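You operate a simulated robot arm through the tools that you are given. There is no shell and no other tool.

You are at the controls of a simulated two-armed robot. One attempt, no reset.

JOB
Start a leak test on the jar with the blue cap.
Fine: stand it under the clear cover, shut the yellow valve and pump till the pointer is in the green.
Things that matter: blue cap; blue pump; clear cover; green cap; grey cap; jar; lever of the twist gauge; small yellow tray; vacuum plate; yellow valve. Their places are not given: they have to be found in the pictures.

It is judged by the outcome, as a careful person would: the job done as asked, and still so three seconds after it is handed in. It fails if anything else is knocked over, pushed out of place, dropped, spilled or broken. Lids that push on must go on centred and level and be pressed home; caps that screw on are set level and turned clockwise until they are tight.

ROBOT AND FRAMES
Two 7-joint arms with two-finger parallel grippers on one trunk that stands fixed in place. Base frame: the origin is at the foot of the trunk, x ahead of it, y to its left, z up. Units: mm, degrees, N and s.
The left shoulder is at [71, 156, 1130], the right one opposite. Each reaches about 1231 mm from its shoulder. Payload 3.91 kg a hand.
The tool frame of a hand sits at the grasp point between the pads (the TCP): z along the fingers, y along the line on which they close. The tips reach 30 mm beyond it. Largest opening 110 mm; finger width 20, thickness 10; the body of the gripper, 48 by 112 mm, starts 55 mm behind the TCP.
Orientation is told as [roll, pitch, yaw] about the base's x, y, z axes, in that order, counted from this pose: with the fingers straight down and closing along the base's y, the tool's x points along the base's -x, its y along +y and its z along -z.

CONTROLS
- The arms move only by the tool jog_arm. It takes "left_series", "right_series" or both (then of equal length, played together; a hand with none holds still); each is a list of rows, each a list of 7 numbers: the shift along the tool's x, y, z in mm, then the turn, a rotation vector about the tool's x, y, z in degrees, then the closure in counts, from 0 (fully open) to 255 (shut). In form: [[tx, ty, tz, wx, wy, wz, gripper], ...]. A call has 1 to 20 rows; each row is the pose to reach, as a shift and turn from the pose commanded when the call began, along the tool's axes at that moment. A row lasts 0.2 s, in which the tool goes at most 50 mm and 8.6 degrees; a call with a longer step from one row to the next is refused whole, and so is a gripper value outside its range. Where a pose cannot be reached the arm comes as near as it can. A force on the tool above 40 N (or 10 N above the force at the start of the call, whichever is more), or a blocked arm, ends the call early, and 0.2 s more pass. The fingers move at their own pace (about 108 mm/s each) and stop on an object; they squeeze with about 27 N. The grip force told is the motor's: it shows also when the fingers shut on nothing. Time passes only in rows, and 0.2 s behind the last, so rows that repeat a pose let the fingers close. It gives the time, the measured TCP pose, the force on the tool (base axes), the opening and the grip force at its end, in the units of the frame above (readings bear some noise), with the torque about the TCP (base axes, N m) and any sound that the robot's microphone picked up.
- Cameras (640 x 400 px; columns grow to the right, rows downward): "scene" is now at [117.4, 60.9, 1366.6]; the picture's right is [0.66, -0.75, -0.00], its down [-0.36, -0.31, -0.88] and it looks along [0.66, 0.58, -0.48] (base axes); focal length 270 px, centre (320, 200). "left" rides on the left gripper at [72, -17, -103] in its tool frame; the picture's right is [0.23, 0.97, 0.00], its down [-0.76, 0.18, -0.62] and it looks along [-0.61, 0.14, 0.78] (tool axes); focal length 222 px, centre (320, 200). "right" rides on the right gripper at [72, 17, -103] in its tool frame; the picture's right is [-0.23, 0.97, 0.00], its down [-0.76, -0.18, -0.62] and it looks along [-0.61, -0.14, 0.78] (tool axes); focal length 222 px, centre (320, 200).
- capture(camera): a new picture of that camera. It takes no simulated time.
- move_column(by): slides the trunk up (or, below 0, down) by that many mm; the arms and the scene camera ride with it, the base frame stays. It gives what a move gives, with no picture.
- head_to(pan, tilt): turns the head with the scene camera to pan (to the left, within 86 degrees either way) and tilt (down, from -29 to 69), counted from straight ahead of the robot. It gives what a move gives.
- point_at(camera, pixels): there is no depth. For up to 12 entries [column, row, z] of the newest picture of that camera ("zoom" is the newest enlarged one), the place [x, y] in the base frame at which the ray of that pixel passes the height z, good to about 2 mm. It takes no simulated time.
- enlarge(camera, box): a new picture of the part [left, top, right, bottom] of that camera's present view, enlarged. It takes no simulated time.
- sign_off(): hands the job in; it is judged then, once.

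Open the grippers and draw the arms clear of the work before you hand the job in, unless the task says otherwise.

The tools are called after "Request:" as a command line: name --argument value ..., lists and objects as JSON in quotes. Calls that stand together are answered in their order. jog_arm: Moves the arms, as the interface text tells. Its arguments: {"type":"object","properties":{"left_series":{"type":"array","items":{"type":"array","items":{"type":"number"}}},"right_series":{"type":"array","items":{"type":"array","items":{"type":"number"}}}},"required":[]} The other tools are called the same way: move_column (by) moves the trunk up or down; head_to (pan, tilt) turns the head that bears the scene camera; capture (camera) takes a picture; point_at (camera, pixels) gives the place at which the rays of pixels pass given heights; enlarge (camera, box) takes an enlarged picture of a part of a camera's view; sign_off () hands the job in.

At the start:

```text
t: 0.0
left_ee_pos: [617.9, 635.9, 1128.7]
left_tcp_rot: [-0.1, -0.1, 0.0]
left_force: [-0.4, -0.3, 0.5]
left_ft_torque: [-0.01, -0.02, 0.02]
left_width: 109.7
left_gripper_force: 0.1
right_ee_pos: [759.7, 120.5, 1218.5]
right_tcp_rot: [-0.1, 0.0, 0.0]
right_force: [0.7, 0.3, -0.6]
right_ft_torque: [0.0, 0.01, -0.01]
right_width: 109.9
right_gripper_force: 0.0
trunk travel left (down, up): [-575.0, 365.0]
head pan, tilt (commanded): [41.0, 28.4]
```

scene: 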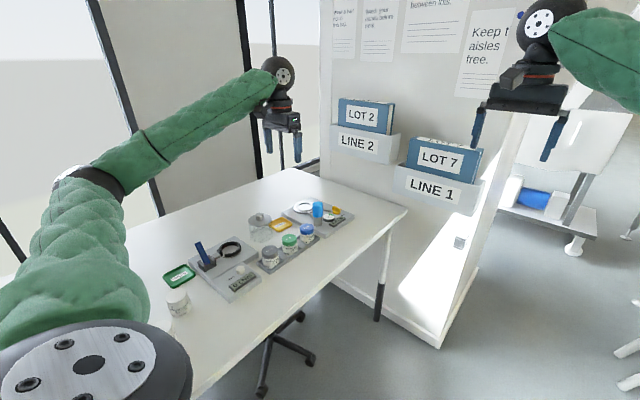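
right: 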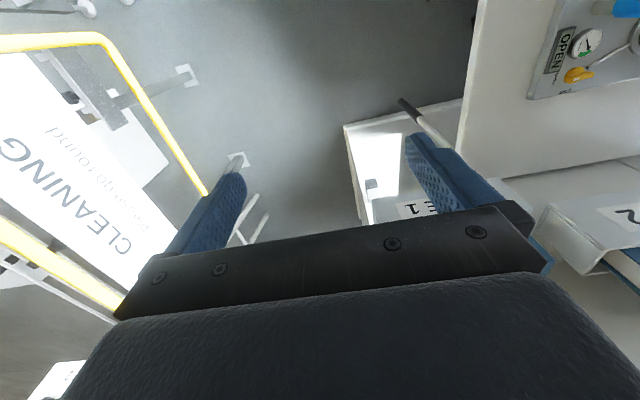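
left: 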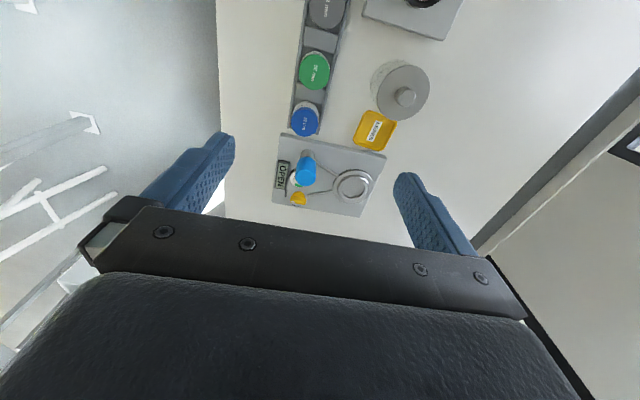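

The scene picture shows a table with jars in a rack around (270-307, 230-258), the pump station near (318, 210), and a clear cover near (260, 220). I'll enlarge these parts to see details.

Request:
enlarge --camera "scene" --box '[150, 180, 370, 320]'

Request:
enlarge --camera "left" --box '[220, 0, 480, 220]'

Request:
enlarge --camera "scene" --box '[240, 190, 360, 270]'

```text
2.86 times, centred on (260, 250) of scene
```

zoom: 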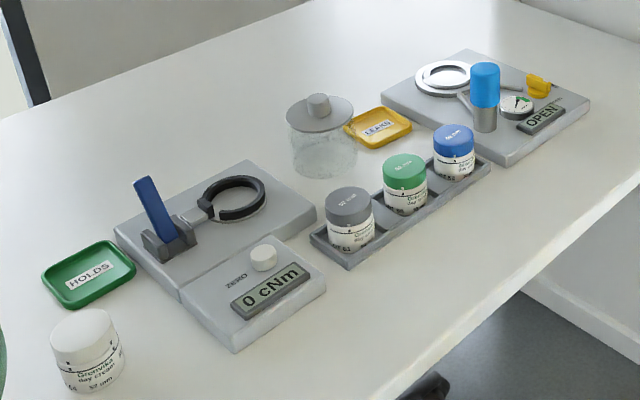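

```text
1.82 times, centred on (350, 110) of left
```

zoom: 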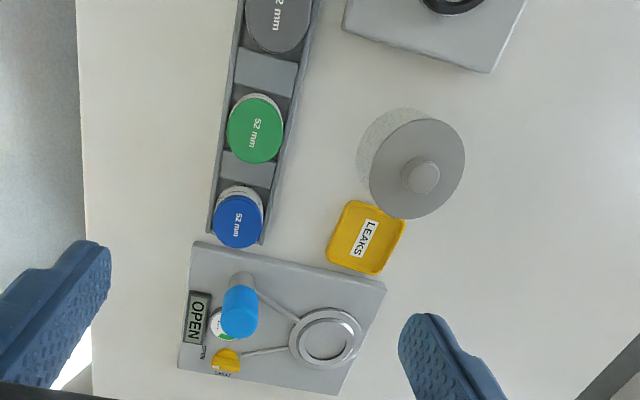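

```text
5.00 times, centred on (300, 230) of scene
```

zoom: 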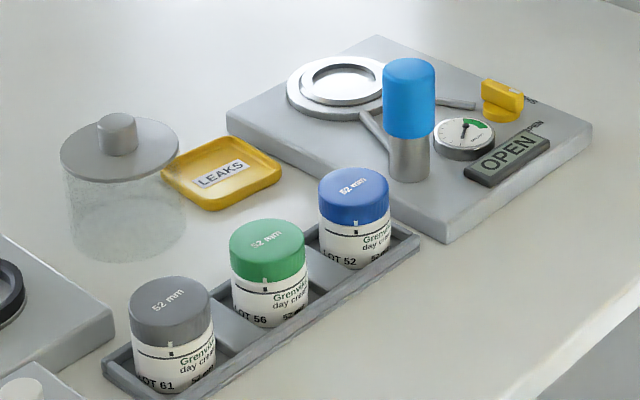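

The blue-capped jar sits in the rack next to the vacuum station; the cover stands on the table with a grey lid and knob. I'll triangulate heights by comparing rays from the scene and left cameras.

Request:
point_at --camera "zoom" --pixels '[[353, 186, 750], [353, 186, 820], [340, 85, 750], [340, 85, 800], [117, 118, 750], [117, 118, 850], [221, 175, 740], [221, 175, 780], [505, 88, 750], [505, 88, 820], [409, 72, 750], [409, 72, 900]]'

Request:
point_at --camera "left" --pixels '[[304.4, 122, 750], [304.4, 122, 820], [352.7, 185.8, 750], [352.7, 185.8, 800], [405, 97, 750], [405, 97, 850], [375.5, 131, 740], [375.5, 131, 780], [299, 198, 750], [299, 198, 820], [306, 172, 750], [306, 172, 900]]'

```text
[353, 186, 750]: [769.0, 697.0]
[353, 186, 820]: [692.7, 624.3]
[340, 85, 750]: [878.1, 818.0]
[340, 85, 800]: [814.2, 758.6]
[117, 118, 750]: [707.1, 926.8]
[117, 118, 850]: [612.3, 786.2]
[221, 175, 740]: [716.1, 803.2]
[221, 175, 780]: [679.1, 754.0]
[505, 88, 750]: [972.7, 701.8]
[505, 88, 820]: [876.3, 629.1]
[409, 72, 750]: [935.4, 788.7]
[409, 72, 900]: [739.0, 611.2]
```

```text
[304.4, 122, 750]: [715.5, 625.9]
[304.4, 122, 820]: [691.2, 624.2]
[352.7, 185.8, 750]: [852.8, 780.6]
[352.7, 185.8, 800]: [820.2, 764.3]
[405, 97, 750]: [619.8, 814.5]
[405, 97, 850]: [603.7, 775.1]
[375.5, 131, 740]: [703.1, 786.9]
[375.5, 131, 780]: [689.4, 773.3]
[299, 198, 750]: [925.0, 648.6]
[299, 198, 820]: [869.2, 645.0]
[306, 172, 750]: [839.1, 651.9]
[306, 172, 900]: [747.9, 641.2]
```

The blue cap top comes out at about (691, 624, 820), the ring at about (825, 767, 791), the cover knob top at about (602, 771, 861), and the pump top at about (769, 643, 873). I'll look closer at the station in the right and left cameras to see the gauge and valve.

Request:
enlarge --camera "right" --box '[520, 0, 640, 110]'

Request:
enlarge --camera "left" --box '[260, 120, 400, 220]'

Request:
enlarge --camera "scene" --box '[280, 190, 360, 240]'

```text
3.64 times, centred on (580, 55) of right
```

zoom: 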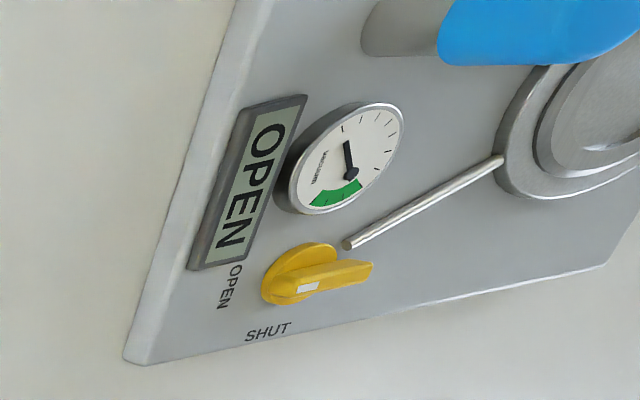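

```text
4.00 times, centred on (330, 170) of left
```

zoom: 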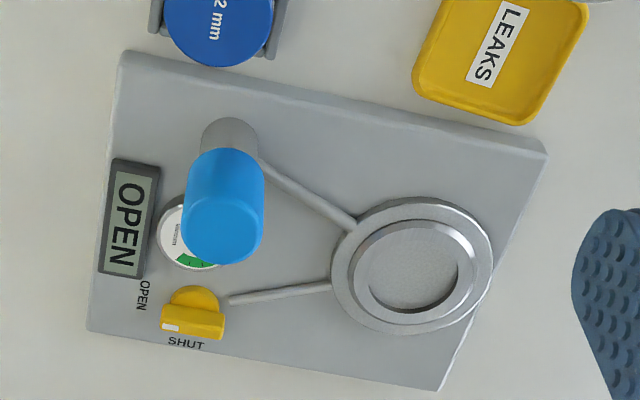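

```text
8.00 times, centred on (320, 215) of scene
```

zoom: 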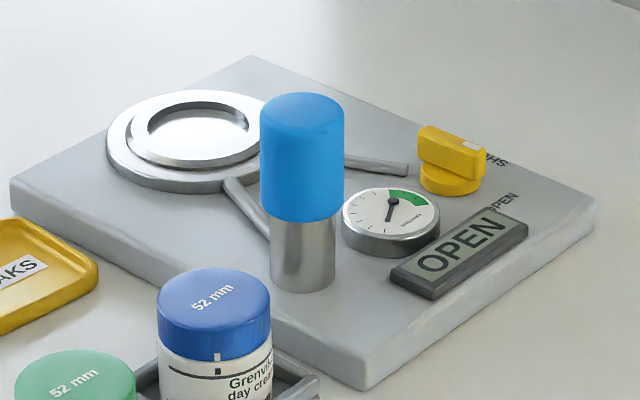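

The valve's white mark points to OPEN, and it must turn 90° CCW (seen from above) to SHUT. I'll locate the plate corners, ring, gauge and valve more accurately from both views.

Request:
point_at --camera "zoom" --pixels '[[10, 184, 760], [10, 184, 790], [248, 57, 760], [248, 57, 790], [595, 195, 760], [595, 195, 790], [198, 132, 770], [198, 132, 800], [392, 212, 780], [392, 212, 800], [452, 150, 790], [452, 150, 820]]'

Request:
point_at --camera "left" --pixels '[[280.5, 133, 760], [280.5, 133, 790], [386.7, 158.7, 760], [386.7, 158.7, 790], [359.5, 217.5, 760], [359.5, 217.5, 790], [272, 202.5, 760], [272, 202.5, 790], [354, 186, 770], [354, 186, 800], [298.5, 200, 790], [298.5, 200, 820]]'

```text
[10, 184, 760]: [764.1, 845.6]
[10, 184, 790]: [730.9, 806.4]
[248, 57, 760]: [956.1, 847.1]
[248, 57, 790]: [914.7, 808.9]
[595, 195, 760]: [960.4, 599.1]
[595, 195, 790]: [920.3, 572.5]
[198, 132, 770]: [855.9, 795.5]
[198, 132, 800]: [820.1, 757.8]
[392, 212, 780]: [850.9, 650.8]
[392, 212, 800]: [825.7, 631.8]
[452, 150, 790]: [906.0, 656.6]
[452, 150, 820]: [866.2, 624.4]
```

```text
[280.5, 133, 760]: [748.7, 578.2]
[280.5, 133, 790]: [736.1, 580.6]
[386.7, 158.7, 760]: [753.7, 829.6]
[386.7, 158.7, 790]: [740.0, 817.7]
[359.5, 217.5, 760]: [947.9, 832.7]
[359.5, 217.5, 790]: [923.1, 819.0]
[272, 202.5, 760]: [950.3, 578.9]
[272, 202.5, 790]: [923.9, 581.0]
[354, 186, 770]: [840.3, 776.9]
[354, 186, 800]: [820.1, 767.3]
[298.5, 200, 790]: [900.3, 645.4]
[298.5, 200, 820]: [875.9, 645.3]
```

The station plate is axis-aligned (x 744–932, y 580–824, top z≈778), the valve bar is at about (892, 645, 800) lying along y, and the ring is near (828, 769). I'll bring the left hand above the blue jar with a safe height margin and look.

Request:
jog_arm --left_series '[[-12, -2, 25, 0, 0, 0, 0], [-30, -5, 60, 0, 0, 0, 0], [-48, -8, 100, 0, 0, 0, 0], [-62, -10, 140, 0, 0, 0, 0], [-71, -12, 165, 0, 0, 0, 0], [-73, -12, 178, 0, 0, 0, 0]]'

Request:
capture --camera "left"

Request:
capture --camera "scene"

```text
t: 1.4
left_ee_pos: [690.7, 625.2, 950.2]
left_tcp_rot: [-0.1, 0.0, 0.1]
left_force: [0.1, 0.1, 1.5]
left_ft_torque: [-0.01, -0.04, 0.01]
left_width: 109.8
left_gripper_force: 0.0
right_ee_pos: [760.2, 120.7, 1218.8]
right_tcp_rot: [0.0, 0.0, 0.0]
right_force: [-0.5, -0.1, 0.3]
right_ft_torque: [0.0, 0.02, -0.01]
right_width: 110.2
right_gripper_force: 0.0
trunk travel left (down, up): [-575.0, 365.0]
head pan, tilt (commanded): [41.0, 28.4]
```

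```text
taken
```

left: 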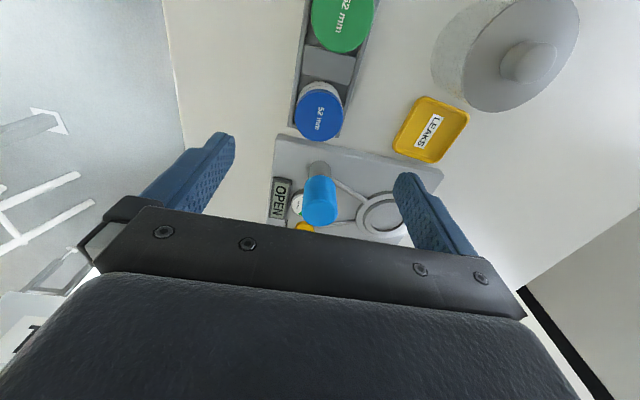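

```text
taken
```

scene: 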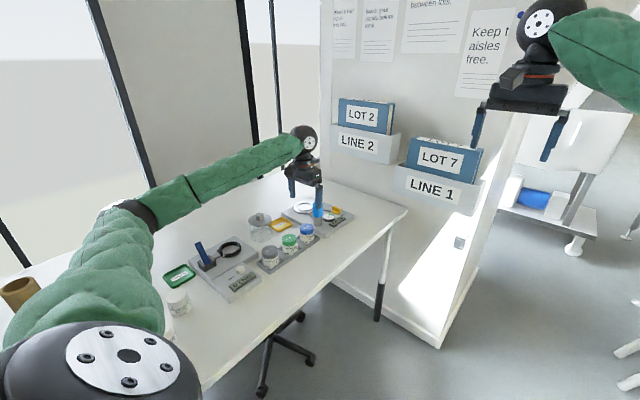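

The left view shows the blue cap top at (320, 117) and the rack around it. I'll check its position at z=820, and the rack wall and jar dimensions.

Request:
enlarge --camera "left" --box '[250, 0, 450, 150]'

Request:
point_at --camera "left" --pixels '[[320, 117, 820], [320, 117, 815], [296, 117, 820], [344, 117, 820], [320, 212, 870], [528, 60, 860]]'

Request:
enlarge --camera "scene" --box '[250, 195, 350, 275]'

```text
2.67 times, centred on (350, 75) of left
```

zoom: 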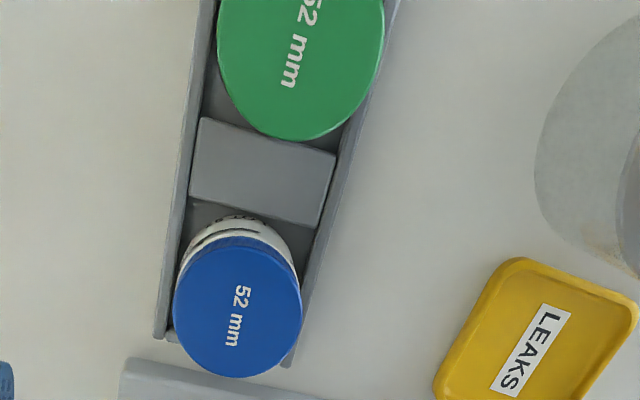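

```text
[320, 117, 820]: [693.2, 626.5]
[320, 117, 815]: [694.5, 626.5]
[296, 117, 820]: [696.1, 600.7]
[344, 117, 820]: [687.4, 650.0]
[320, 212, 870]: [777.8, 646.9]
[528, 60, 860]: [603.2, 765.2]
```

```text
5.00 times, centred on (300, 235) of scene
```

zoom: 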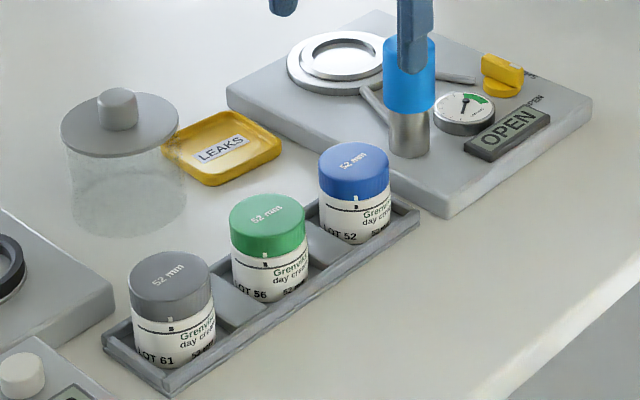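

The cap centre is at about (692.5, 626), top z≈820. I descend with open fingers straddling the jar across the rack (closing along y), keeping tips at about z=776 above the rack wall.

Request:
jog_arm --left_series '[[-1, 1, 30, 0, 0, 0, 0], [-2, 2, 65, 0, 0, 0, 0], [-2, 2, 100, 0, 0, 0, 0], [-2, 2, 125, 0, 0, 0, 0], [-2, 2, 145, 0, 0, 0, 0], [-2, 2, 145, 0, 0, 0, 0]]'

Request:
capture --camera "left"

Request:
enlarge --camera "scene" --box '[250, 175, 360, 265]'

```text
t: 2.8
left_ee_pos: [693.0, 626.8, 806.6]
left_tcp_rot: [0.0, 0.0, -0.1]
left_force: [0.9, -0.2, 0.1]
left_ft_torque: [-0.01, 0.02, 0.01]
left_width: 110.2
left_gripper_force: 0.1
right_ee_pos: [759.8, 120.8, 1218.8]
right_tcp_rot: [0.0, -0.1, 0.1]
right_force: [-0.5, 0.2, -1.2]
right_ft_torque: [0.04, -0.01, -0.03]
right_width: 110.0
right_gripper_force: 0.0
trunk travel left (down, up): [-575.0, 365.0]
head pan, tilt (commanded): [41.0, 28.4]
```

```text
taken
```

left: 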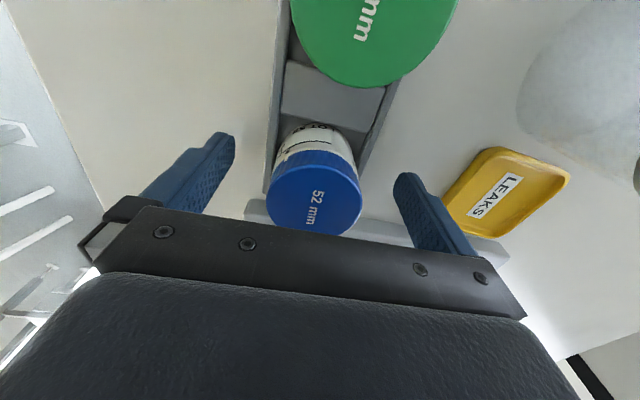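

```text
4.44 times, centred on (305, 220) of scene
```

zoom: 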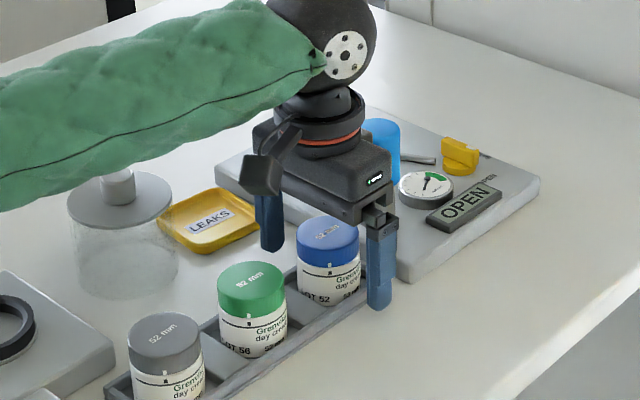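

The fingers straddle the jar. I check that the cap centre (~(316, 198) in left view) lies on the finger line before closing.

Request:
point_at --camera "left" --pixels '[[316, 199, 820], [268, 199, 820], [363, 199, 820], [270, 190, 780], [365, 170, 775]]'

Request:
enlarge --camera "left" --box '[220, 80, 420, 250]'

```text
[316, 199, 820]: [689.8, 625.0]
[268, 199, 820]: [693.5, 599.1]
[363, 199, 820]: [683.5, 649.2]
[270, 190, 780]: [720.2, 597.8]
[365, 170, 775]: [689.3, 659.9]
```

```text
2.35 times, centred on (320, 165) of left
```

zoom: 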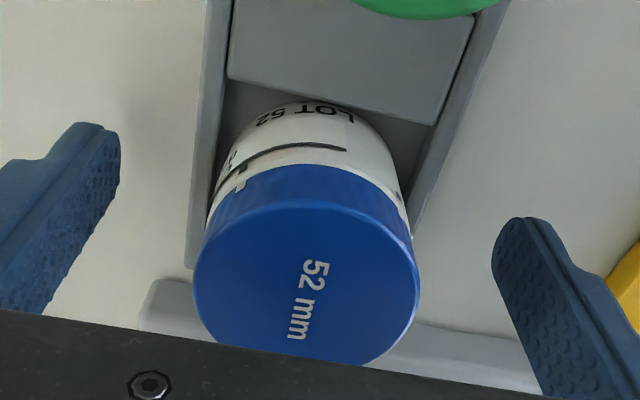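

The cap centre is about (691, 625), within 2 mm of the finger line. I close the fingers on it.

Request:
jog_arm --left_series '[[0, -1, 0, 0, 0, 0, 120], [0, -1, 0, 0, 0, 0, 255], [0, -1, 0, 0, 0, 0, 255], [0, -1, 0, 0, 0, 0, 255], [0, -1, 0, 0, 0, 0, 255]]'

Request:
capture --camera "left"

```text
t: 4.0
left_ee_pos: [693.4, 627.1, 806.2]
left_tcp_rot: [0.0, 0.1, 0.0]
left_force: [0.0, -0.2, 0.1]
left_ft_torque: [-0.01, -0.01, -0.02]
left_width: 51.1
left_gripper_force: 26.6
right_ee_pos: [760.8, 121.4, 1219.8]
right_tcp_rot: [0.1, 0.1, -0.1]
right_force: [0.4, -0.3, -1.2]
right_ft_torque: [0.02, 0.03, 0.02]
right_width: 110.2
right_gripper_force: 0.0
trunk travel left (down, up): [-575.0, 365.0]
head pan, tilt (commanded): [41.0, 28.4]
```

```text
taken
```

left: 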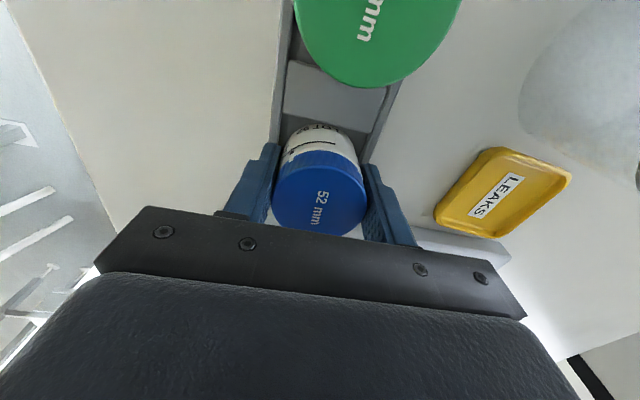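

The jar is held at 51 mm width with 26.6 N. I lift it straight up to z=950, clear of the pump top.

Request:
jog_arm --left_series '[[0, 0, -8, 0, 0, 0, 255], [0, 0, -20, 0, 0, 0, 255], [0, 0, -45, 0, 0, 0, 255], [0, 0, -80, 0, 0, 0, 255], [0, 0, -115, 0, 0, 0, 255], [0, 0, -140, 0, 0, 0, 255], [0, 0, -150, 0, 0, 0, 255]]'

Request:
capture --camera "left"

Request:
capture --camera "scene"

```text
t: 5.6
left_ee_pos: [693.1, 625.7, 954.9]
left_tcp_rot: [0.0, 0.1, 0.0]
left_force: [1.1, 0.0, -0.7]
left_ft_torque: [0.01, -0.01, 0.0]
left_width: 49.2
left_gripper_force: 27.2
right_ee_pos: [759.5, 120.8, 1218.7]
right_tcp_rot: [-0.1, 0.0, -0.1]
right_force: [0.7, 0.0, -0.2]
right_ft_torque: [0.02, -0.01, 0.01]
right_width: 109.7
right_gripper_force: 0.0
trunk travel left (down, up): [-575.0, 365.0]
head pan, tilt (commanded): [41.0, 28.4]
```

```text
taken
```

left: 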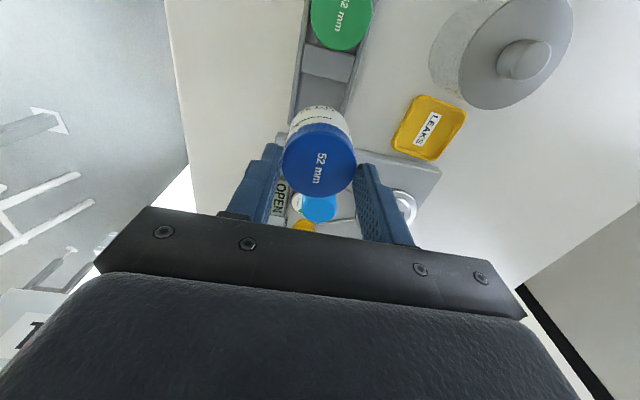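

```text
taken
```

scene: 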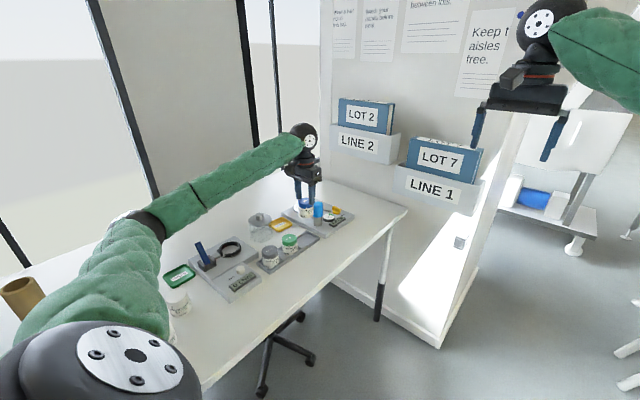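

The cap now appears higher and smaller in the left view ((319, 160) vs (319, 195) earlier), so the jar may have slipped in the grip. I'll enlarge to check.

Request:
enlarge --camera "left" --box '[220, 80, 420, 250]'

Request:
enlarge --camera "scene" --box '[250, 150, 360, 250]'

Request:
capture --camera "right"

```text
2.35 times, centred on (320, 165) of left
```

zoom: 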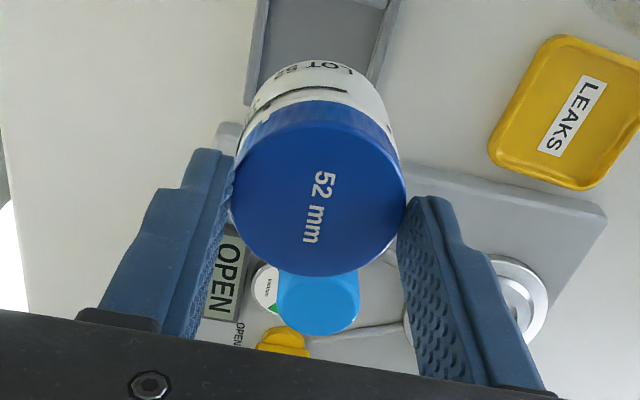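

```text
4.00 times, centred on (305, 200) of scene
```

zoom: 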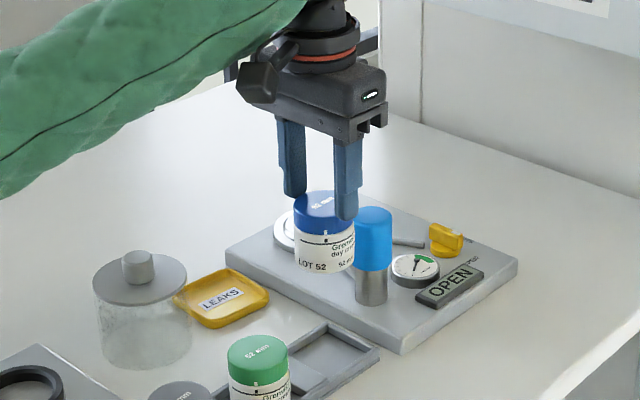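

```text
taken
```

right: 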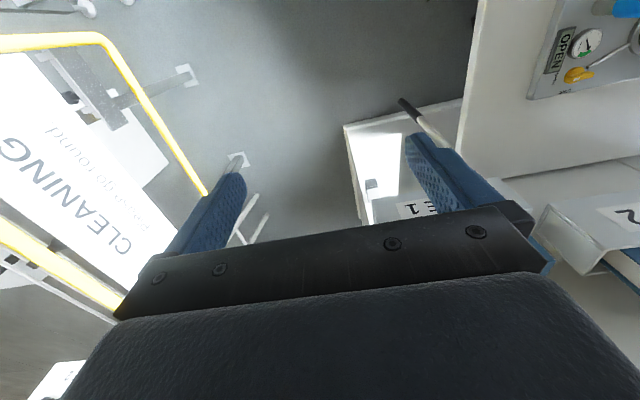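

The cap is now held only by the last few mm of the fingertips (cap top about 26 mm below the TCP), so the jar has slipped. I lower it straight back toward its rack slot right away to regrasp lower.

Request:
jog_arm --left_series '[[0, 0, 15, 0, 0, 0, 255], [0, 0, 45, 0, 0, 0, 255], [0, 0, 75, 0, 0, 0, 255], [0, 0, 92, 0, 0, 0, 255], [0, 0, 98, 0, 0, 0, 255]]'

Request:
enlarge --camera "left" --box '[220, 80, 420, 250]'

Request:
enlarge --camera "scene" --box '[250, 175, 360, 265]'

```text
t: 6.8
left_ee_pos: [693.7, 625.5, 858.4]
left_tcp_rot: [0.1, 0.0, 0.0]
left_force: [0.3, 0.8, -1.1]
left_ft_torque: [-0.01, 0.04, -0.01]
left_width: 48.9
left_gripper_force: 27.0
right_ee_pos: [758.7, 119.5, 1218.9]
right_tcp_rot: [0.0, -0.1, 0.0]
right_force: [1.3, 0.2, -0.2]
right_ft_torque: [0.0, -0.03, 0.0]
right_width: 109.9
right_gripper_force: 0.1
trunk travel left (down, up): [-575.0, 365.0]
head pan, tilt (commanded): [41.0, 28.4]
```

```text
2.35 times, centred on (320, 165) of left
```

zoom: 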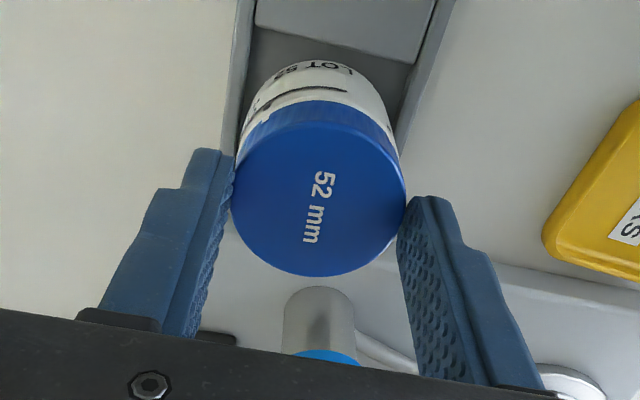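

```text
4.44 times, centred on (305, 220) of scene
```

zoom: 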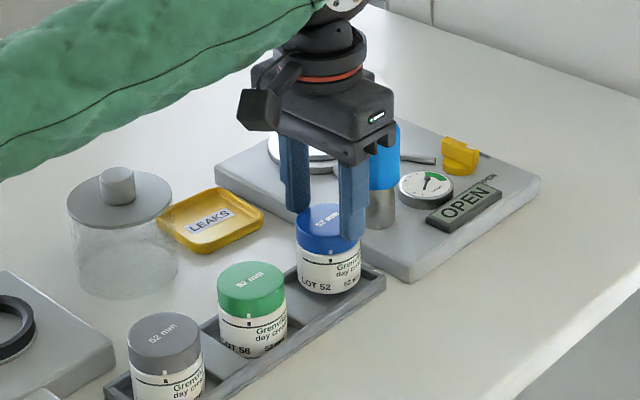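

The jar's position relative to the fingers is unchanged, so the present grip is stable and the jar hovers about 12 mm over its slot. I lower gently until it seats, then I will regrasp deeper and lift slowly.

Request:
jog_arm --left_series '[[0, 0, 3, 0, 0, 0, 255], [0, 0, 6, 0, 0, 0, 255], [0, 0, 9, 0, 0, 0, 255], [0, 0, 11, 0, 0, 0, 255], [0, 0, 12, 0, 0, 0, 255], [0, 0, 13, 0, 0, 0, 255]]'

Request:
enlarge --camera "left" --box '[220, 80, 420, 250]'

Request:
enlarge --camera "scene" --box '[270, 200, 350, 260]'

```text
t: 8.2
left_ee_pos: [693.0, 625.4, 846.8]
left_tcp_rot: [0.0, -0.1, 0.1]
left_force: [-1.2, 0.7, 8.2]
left_ft_torque: [0.08, 0.13, -0.02]
left_width: 48.9
left_gripper_force: 26.9
right_ee_pos: [759.0, 119.6, 1220.3]
right_tcp_rot: [-0.1, 0.0, 0.1]
right_force: [-0.1, 1.0, 0.1]
right_ft_torque: [0.01, 0.0, -0.01]
right_width: 109.7
right_gripper_force: 0.0
trunk travel left (down, up): [-575.0, 365.0]
head pan, tilt (commanded): [41.0, 28.4]
```

```text
2.35 times, centred on (320, 165) of left
```

zoom: 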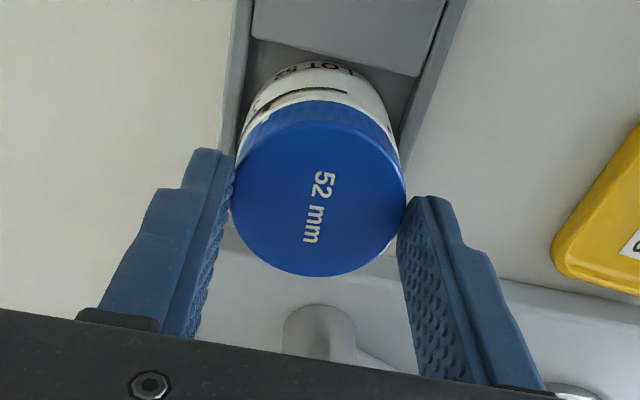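

```text
6.67 times, centred on (310, 230) of scene
```

zoom: 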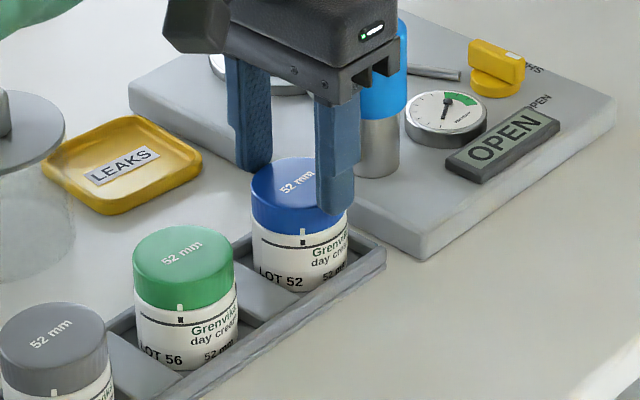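

The jar is seated (8 N upward force at TCP z=846.8) without any slip on the cap. I'll open a little, lower 20 mm so the pads cover just the cap, and close again.

Request:
jog_arm --left_series '[[0, 0, -1, 0, 0, 0, 95], [0, 0, 0, 0, 0, 0, 95], [0, 0, 8, 0, 0, 0, 95], [0, 0, 16, 0, 0, 0, 95], [0, 0, 20, 0, 0, 0, 95], [0, 0, 20, 0, 0, 0, 255], [0, 0, 20, 0, 0, 0, 255], [0, 0, 20, 0, 0, 0, 255], [0, 0, 20, 0, 0, 0, 255], [0, 0, 20, 0, 0, 0, 255]]'

Request:
enlarge --camera "left" --box '[220, 80, 420, 250]'

Request:
enlarge --camera "scene" --box '[270, 200, 350, 260]'

```text
t: 10.4
left_ee_pos: [692.5, 625.0, 825.8]
left_tcp_rot: [-0.1, 0.0, -0.1]
left_force: [-0.5, 0.4, 0.0]
left_ft_torque: [0.0, 0.0, -0.03]
left_width: 50.8
left_gripper_force: 27.0
right_ee_pos: [759.8, 122.3, 1218.7]
right_tcp_rot: [0.1, -0.1, 0.0]
right_force: [-0.5, -0.8, 0.1]
right_ft_torque: [0.03, -0.01, 0.01]
right_width: 110.1
right_gripper_force: 0.0
trunk travel left (down, up): [-575.0, 365.0]
head pan, tilt (commanded): [41.0, 28.4]
```

```text
2.35 times, centred on (320, 165) of left
```

zoom: 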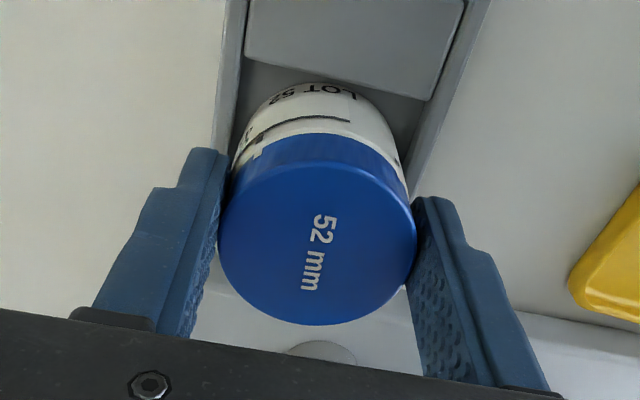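

```text
6.67 times, centred on (310, 230) of scene
```

zoom: 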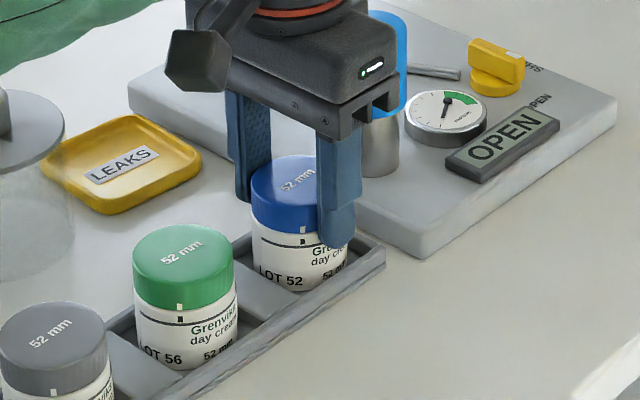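

Grip width is 50.8 mm on the cap. I lift slowly 15 mm and check for slip.

Request:
jog_arm --left_series '[[0, 0, -1, 0, 0, 0, 255], [0, 0, -3, 0, 0, 0, 255], [0, 0, -6, 0, 0, 0, 255], [0, 0, -9, 0, 0, 0, 255], [0, 0, -12, 0, 0, 0, 255], [0, 0, -15, 0, 0, 0, 255]]'

Request:
enlarge --camera "left" --box '[220, 80, 420, 250]'

Request:
enlarge --camera "scene" --box '[270, 200, 350, 260]'

```text
t: 11.8
left_ee_pos: [692.3, 625.8, 841.0]
left_tcp_rot: [0.0, -0.1, 0.0]
left_force: [0.0, -0.6, -1.1]
left_ft_torque: [0.01, 0.0, 0.01]
left_width: 51.0
left_gripper_force: 26.8
right_ee_pos: [759.6, 121.8, 1218.6]
right_tcp_rot: [0.0, 0.0, 0.1]
right_force: [-0.4, -0.1, -0.1]
right_ft_torque: [-0.01, -0.01, -0.03]
right_width: 110.0
right_gripper_force: 0.0
trunk travel left (down, up): [-575.0, 365.0]
head pan, tilt (commanded): [41.0, 28.4]
```

```text
2.35 times, centred on (320, 165) of left
```

zoom: 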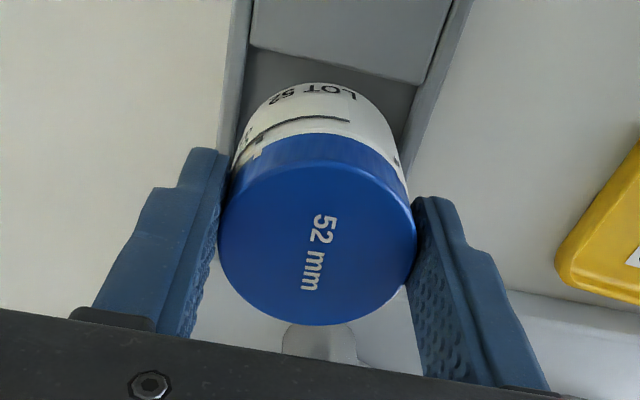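

```text
6.67 times, centred on (310, 230) of scene
```

zoom: 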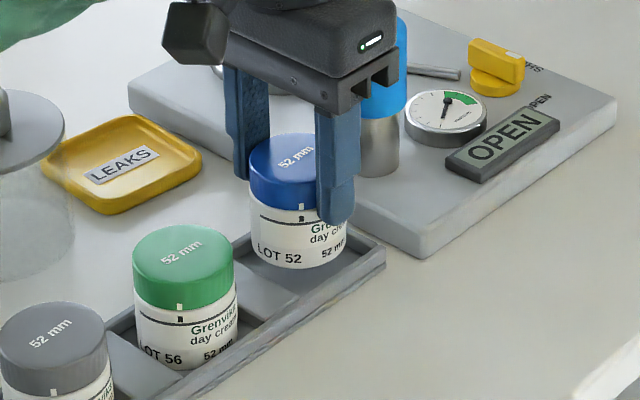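

No slip this time: the jar keeps its place in the grip. I lift on to z≈970, well above the pump, with moderate speed.

Request:
jog_arm --left_series '[[0, 0, -8, 0, 0, 0, 255], [0, 0, -22, 0, 0, 0, 255], [0, 0, -40, 0, 0, 0, 255], [0, 0, -60, 0, 0, 0, 255], [0, 0, -80, 0, 0, 0, 255], [0, 0, -100, 0, 0, 0, 255], [0, 0, -118, 0, 0, 0, 255], [0, 0, -128, 0, 0, 0, 255], [0, 0, -130, 0, 0, 0, 255]]'

Request:
enlarge --camera "left" --box '[220, 80, 420, 250]'

Request:
enlarge --camera "scene" --box '[250, 150, 360, 250]'

```text
t: 13.8
left_ee_pos: [692.8, 624.2, 970.6]
left_tcp_rot: [0.1, 0.0, -0.1]
left_force: [0.4, -0.2, -0.6]
left_ft_torque: [0.02, 0.03, 0.0]
left_width: 50.8
left_gripper_force: 27.1
right_ee_pos: [759.9, 121.1, 1218.3]
right_tcp_rot: [-0.1, -0.1, 0.0]
right_force: [-0.6, 0.1, 0.4]
right_ft_torque: [-0.01, 0.0, -0.02]
right_width: 110.2
right_gripper_force: 0.1
trunk travel left (down, up): [-575.0, 365.0]
head pan, tilt (commanded): [41.0, 28.4]
```

```text
2.35 times, centred on (320, 165) of left
```

zoom: 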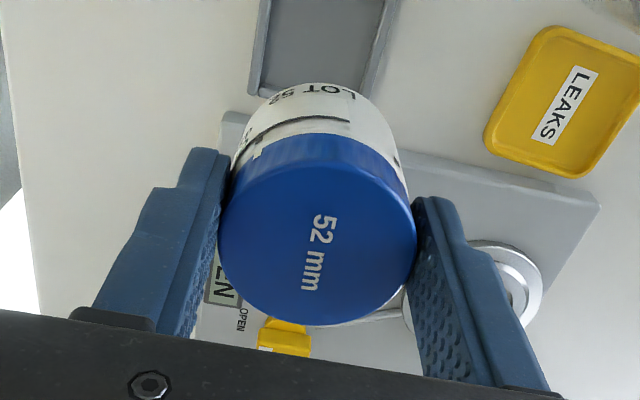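

```text
4.00 times, centred on (305, 200) of scene
```

zoom: 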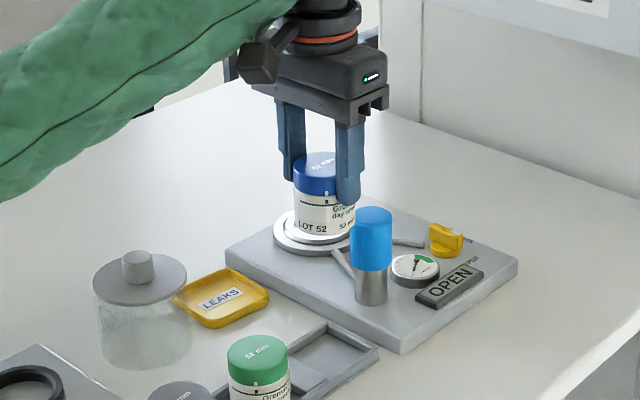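

The grip is stable. I move across at this height toward (850, 786) so that the left camera looks nearly straight down on the ring next to the jar, to measure its centre.

Request:
jog_arm --left_series '[[-7, 7, 0, 0, 0, 0, 255], [-20, 20, 0, 0, 0, 0, 255], [-40, 41, 0, 0, 0, 0, 255], [-62, 64, 0, 0, 0, 0, 255], [-84, 86, 0, 0, 0, 0, 255], [-106, 109, 0, 0, 0, 0, 255], [-128, 132, 0, 0, 0, 0, 255], [-146, 150, 0, 0, 0, 0, 255], [-155, 159, 0, 0, 0, 0, 255], [-157, 161, 0, 0, 0, 0, 255]]'

Request:
capture --camera "left"

Request:
capture --camera "scene"

Request:
enlarge --camera "left" --box '[240, 20, 420, 140]'

```text
t: 16.0
left_ee_pos: [850.6, 785.3, 970.8]
left_tcp_rot: [0.0, 0.0, -0.1]
left_force: [0.4, 0.7, -0.4]
left_ft_torque: [-0.01, 0.03, 0.0]
left_width: 50.9
left_gripper_force: 27.3
right_ee_pos: [760.0, 119.9, 1218.2]
right_tcp_rot: [-0.1, 0.0, 0.0]
right_force: [1.5, 0.2, -0.2]
right_ft_torque: [0.0, 0.01, 0.01]
right_width: 110.0
right_gripper_force: 0.1
trunk travel left (down, up): [-575.0, 365.0]
head pan, tilt (commanded): [41.0, 28.4]
```

```text
taken
```

left: 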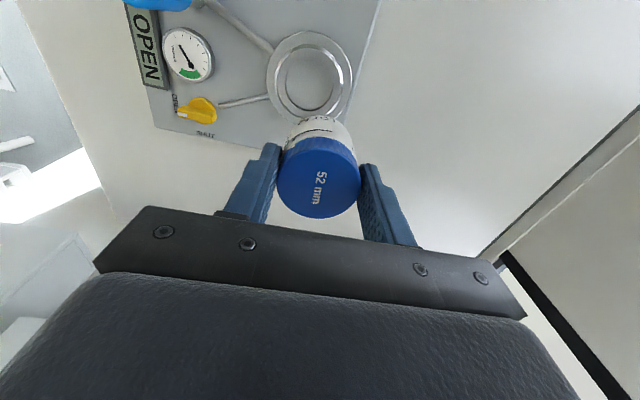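

```text
taken
```

scene: 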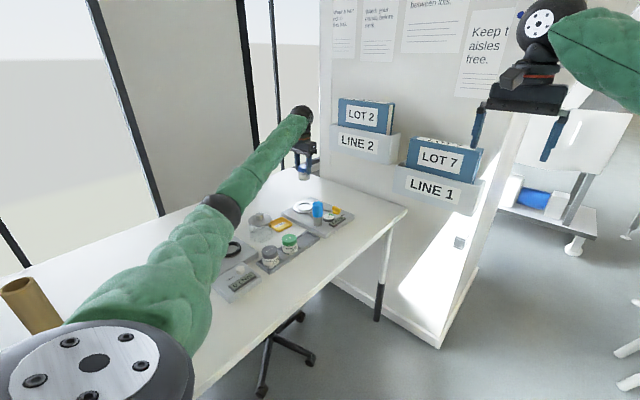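

```text
3.33 times, centred on (330, 80) of left
```

zoom: 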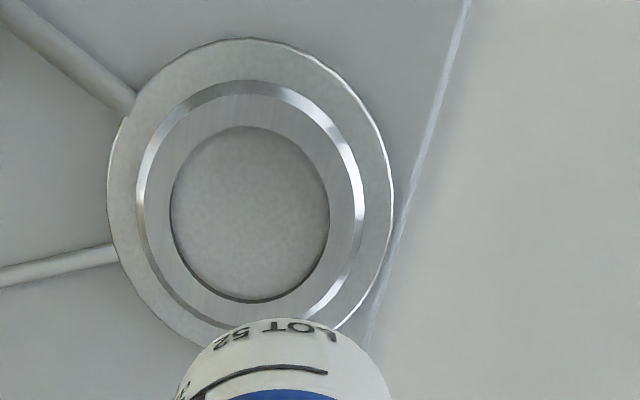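

The ring is seen nearly from above: inner disc centre at zoom (250, 213). I compute the positions of its rings' edges at plausible heights.

Request:
point_at --camera "zoom" --pixels '[[250, 213, 785], [250, 213, 790], [250, 213, 795], [170, 213, 790], [330, 213, 790], [250, 126, 790], [250, 300, 790], [107, 200, 785], [394, 200, 785], [136, 200, 790], [365, 200, 790], [250, 38, 785]]'

Request:
enlarge --camera "scene" --box '[280, 190, 340, 230]'

```text
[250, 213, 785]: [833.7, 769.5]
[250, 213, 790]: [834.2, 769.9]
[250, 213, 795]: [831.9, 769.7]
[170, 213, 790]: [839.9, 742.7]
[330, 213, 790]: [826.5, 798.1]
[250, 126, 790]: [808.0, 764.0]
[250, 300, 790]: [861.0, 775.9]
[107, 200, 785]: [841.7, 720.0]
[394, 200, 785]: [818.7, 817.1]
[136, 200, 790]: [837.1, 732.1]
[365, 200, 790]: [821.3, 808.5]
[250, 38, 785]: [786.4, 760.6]
```

```text
10.00 times, centred on (310, 210) of scene
```

zoom: 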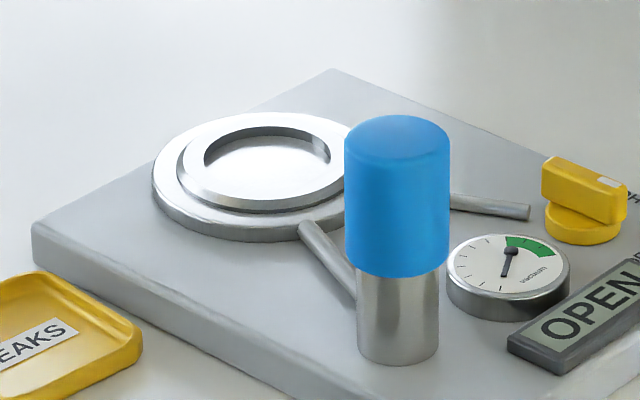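

The plate has a raised ring with a shallow recess (~55 mm wide) centred at about (833.6, 770.2). I now measure where the jar's cap lies relative to the TCP.

Request:
enlarge --camera "left" --box '[240, 100, 400, 230]'

Request:
point_at --camera "zoom" --pixels '[[320, 200, 965]]'

```text
3.08 times, centred on (320, 165) of left
```

zoom: 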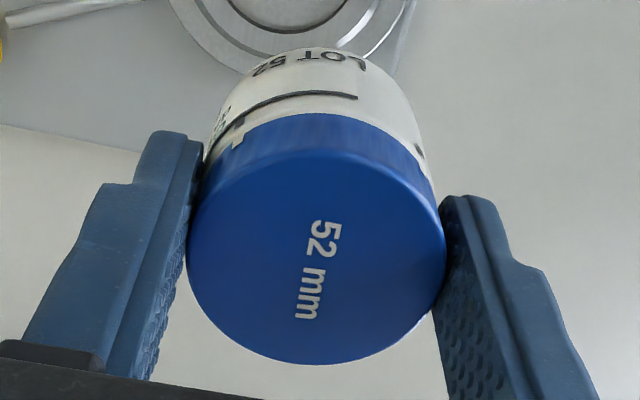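

```text
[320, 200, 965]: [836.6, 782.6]
```

The cap top face centre is about zoom (317, 257). I get its base position, plus edge points for a cross-check.

Request:
point_at --camera "zoom" --pixels '[[317, 257, 965], [317, 257, 963], [187, 268, 963], [447, 250, 963], [325, 150, 965], [308, 364, 965], [317, 257, 967]]'

```text
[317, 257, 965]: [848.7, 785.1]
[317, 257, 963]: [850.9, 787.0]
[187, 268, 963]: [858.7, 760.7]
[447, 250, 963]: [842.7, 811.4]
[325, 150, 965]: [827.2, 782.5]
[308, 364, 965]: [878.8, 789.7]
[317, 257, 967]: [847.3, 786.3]
```

The jar axis coincides with the TCP within about 1 mm. I shift to (833.6, 770.2) and descend to TCP z≈885, leaving a gap above the plate for a last alignment check.

Request:
jog_arm --left_series '[[6, -5, 0, 0, 0, 0, 255], [13, -12, 4, 0, 0, 0, 255], [16.6, -15.5, 15, 0, 0, 0, 255], [16.6, -15.5, 35, 0, 0, 0, 255], [16.6, -15.5, 55, 0, 0, 0, 255], [16.6, -15.5, 72, 0, 0, 0, 255], [16.6, -15.5, 83, 0, 0, 0, 255], [16.6, -15.5, 86, 0, 0, 0, 255]]'

Request:
enlarge --camera "left" --box '[220, 50, 420, 250]'

Request:
enlarge --camera "scene" --box '[270, 170, 350, 230]'

Request:
enlarge --camera "right" --box '[520, 0, 640, 110]'

```text
t: 17.8
left_ee_pos: [833.1, 770.2, 884.0]
left_tcp_rot: [0.1, 0.0, 0.0]
left_force: [0.0, 0.9, -0.9]
left_ft_torque: [0.03, 0.01, 0.01]
left_width: 51.0
left_gripper_force: 27.0
right_ee_pos: [760.3, 121.6, 1218.8]
right_tcp_rot: [-0.1, 0.1, -0.1]
right_force: [0.3, 0.4, 0.3]
right_ft_torque: [-0.02, 0.04, 0.04]
right_width: 110.1
right_gripper_force: 0.0
trunk travel left (down, up): [-575.0, 365.0]
head pan, tilt (commanded): [41.0, 28.4]
```

```text
2.00 times, centred on (320, 150) of left
```

zoom: 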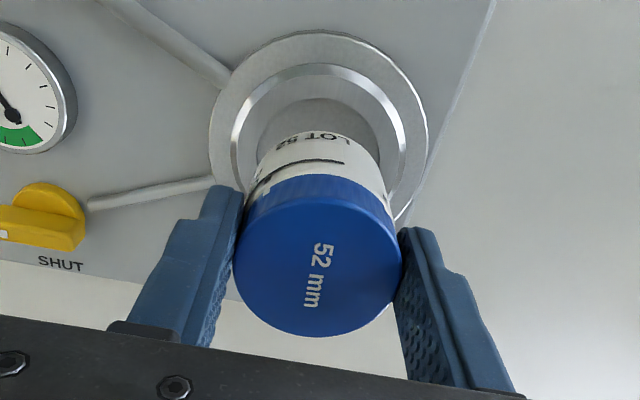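

```text
6.67 times, centred on (310, 200) of scene
```

zoom: 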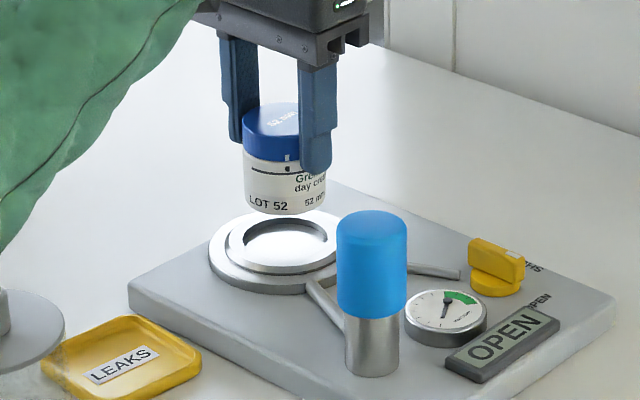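

```text
3.64 times, centred on (580, 55) of right
```

zoom: 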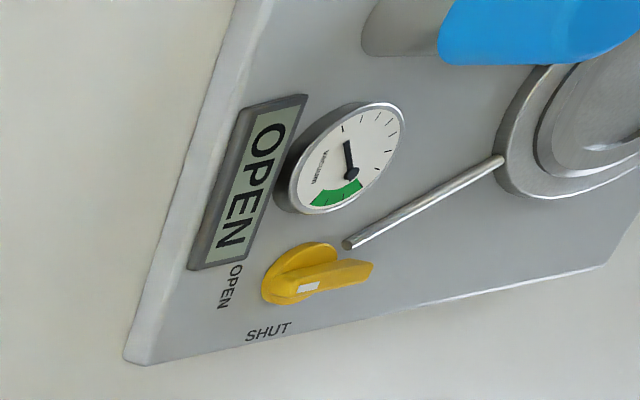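

In the scene view the jar sits laterally centred over the recess (both span about 243–328 in the zoom). I recheck the ring centre from this closer left view before lowering.

Request:
point_at --camera "left" --pixels '[[264.5, 122, 784], [374, 120, 784], [321, 65, 784], [275.5, 120, 790], [362.5, 119, 790], [321, 82, 790], [322, 99, 790]]'

Request:
enlarge --camera "left" --box '[250, 55, 390, 155]'

```text
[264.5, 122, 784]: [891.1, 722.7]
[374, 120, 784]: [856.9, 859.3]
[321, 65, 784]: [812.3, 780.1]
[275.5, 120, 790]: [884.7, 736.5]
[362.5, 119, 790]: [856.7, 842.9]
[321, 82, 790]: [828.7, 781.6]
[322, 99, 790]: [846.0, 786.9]
```

```text
4.00 times, centred on (320, 105) of left
```

zoom: 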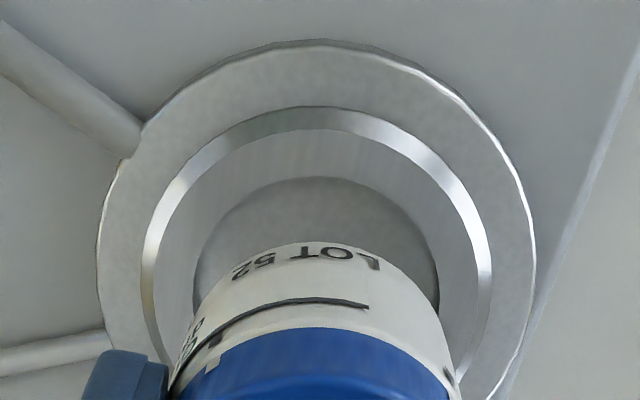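

Those rays used the older left capture, so I use the fresh zoom instead: outer edge left (97, 260), right (536, 245), top (322, 38); raised ring left (141, 265), right (491, 258); recess top (322, 176).

Request:
point_at --camera "zoom" --pixels '[[97, 260, 784], [536, 245, 784], [322, 38, 784], [141, 265, 790], [491, 258, 790], [322, 105, 788], [322, 176, 790], [195, 275, 790], [438, 280, 790], [322, 128, 791]]'

```text
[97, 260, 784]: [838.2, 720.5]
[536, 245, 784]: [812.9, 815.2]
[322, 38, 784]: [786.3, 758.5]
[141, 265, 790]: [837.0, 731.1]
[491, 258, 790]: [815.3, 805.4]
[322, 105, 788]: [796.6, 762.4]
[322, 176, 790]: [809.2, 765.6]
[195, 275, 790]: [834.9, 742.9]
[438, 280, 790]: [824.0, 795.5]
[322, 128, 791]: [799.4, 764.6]
```

The circle fits give a ring centre of about (834.5, 770.4). I nudge +0.8 mm in x and lower to TCP z≈860 for a close check.

Request:
jog_arm --left_series '[[-0.8, 0.2, 5, 0, 0, 0, 255], [-0.8, 0.2, 11, 0, 0, 0, 255], [-0.8, 0.2, 17, 0, 0, 0, 255], [-0.8, 0.2, 21, 0, 0, 0, 255], [-0.8, 0.2, 23, 0, 0, 0, 255]]'

Request:
enlarge --camera "left" --box '[220, 50, 420, 250]'

Request:
enlarge --camera "scene" --box '[280, 185, 340, 225]'

```text
t: 19.0
left_ee_pos: [834.9, 772.2, 861.1]
left_tcp_rot: [0.0, 0.0, 0.0]
left_force: [-0.1, 0.5, -0.6]
left_ft_torque: [-0.02, -0.02, 0.0]
left_width: 50.8
left_gripper_force: 27.2
right_ee_pos: [760.5, 120.9, 1218.0]
right_tcp_rot: [0.0, 0.0, 0.0]
right_force: [-0.6, 0.2, 0.3]
right_ft_torque: [0.02, 0.01, -0.03]
right_width: 110.0
right_gripper_force: 0.1
trunk travel left (down, up): [-575.0, 365.0]
head pan, tilt (commanded): [41.0, 28.4]
```

```text
2.00 times, centred on (320, 150) of left
```

zoom: 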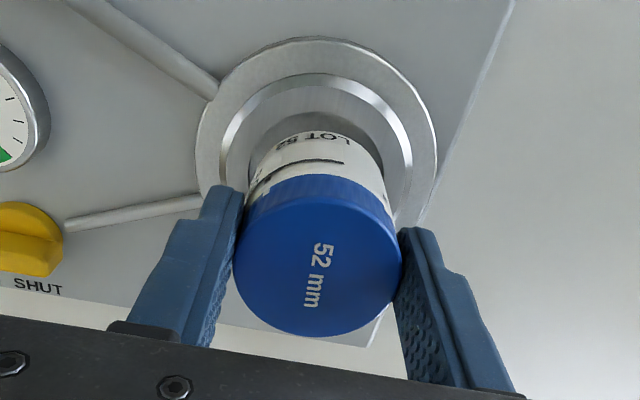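

```text
10.00 times, centred on (310, 205) of scene
```

zoom: 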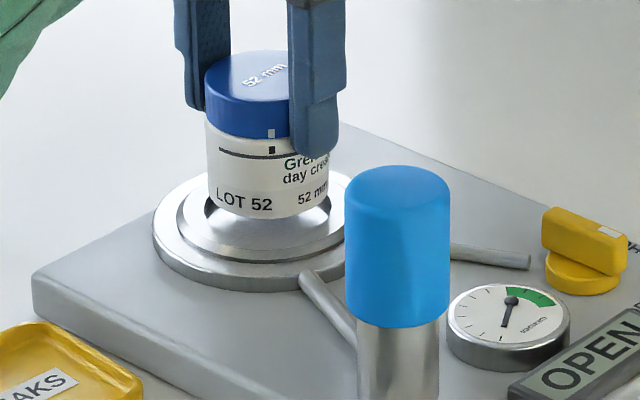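

The jar looks centred over the recess in both views (jar 206–330 vs recess 203–331 in the scene zoom), about 10–15 mm above the floor. I lower in small steps watching the force.

Request:
jog_arm --left_series '[[0, 0, 2, 0, 0, 0, 255], [0, 0, 4, 0, 0, 0, 255], [0, 0, 6, 0, 0, 0, 255]]'

Request:
enlarge --camera "scene" --box '[280, 185, 340, 225]'

```text
t: 19.8
left_ee_pos: [835.2, 772.6, 856.6]
left_tcp_rot: [0.0, 0.0, -0.1]
left_force: [-0.4, -0.1, -1.0]
left_ft_torque: [0.02, 0.02, 0.01]
left_width: 51.0
left_gripper_force: 26.8
right_ee_pos: [760.1, 120.8, 1218.3]
right_tcp_rot: [0.0, 0.1, 0.0]
right_force: [-0.3, 0.7, -0.1]
right_ft_torque: [-0.02, -0.02, 0.0]
right_width: 109.8
right_gripper_force: 0.1
trunk travel left (down, up): [-575.0, 365.0]
head pan, tilt (commanded): [41.0, 28.4]
```

```text
10.00 times, centred on (310, 205) of scene
```

zoom: 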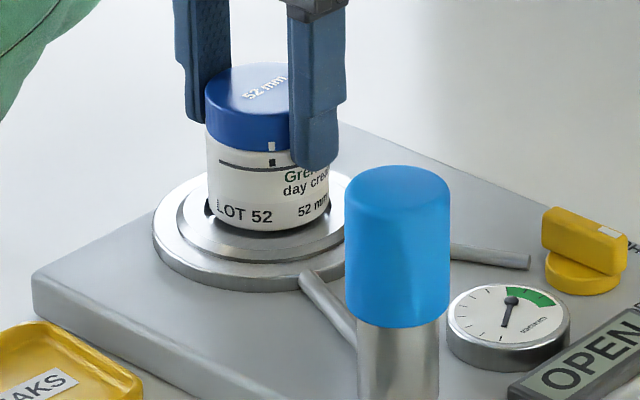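

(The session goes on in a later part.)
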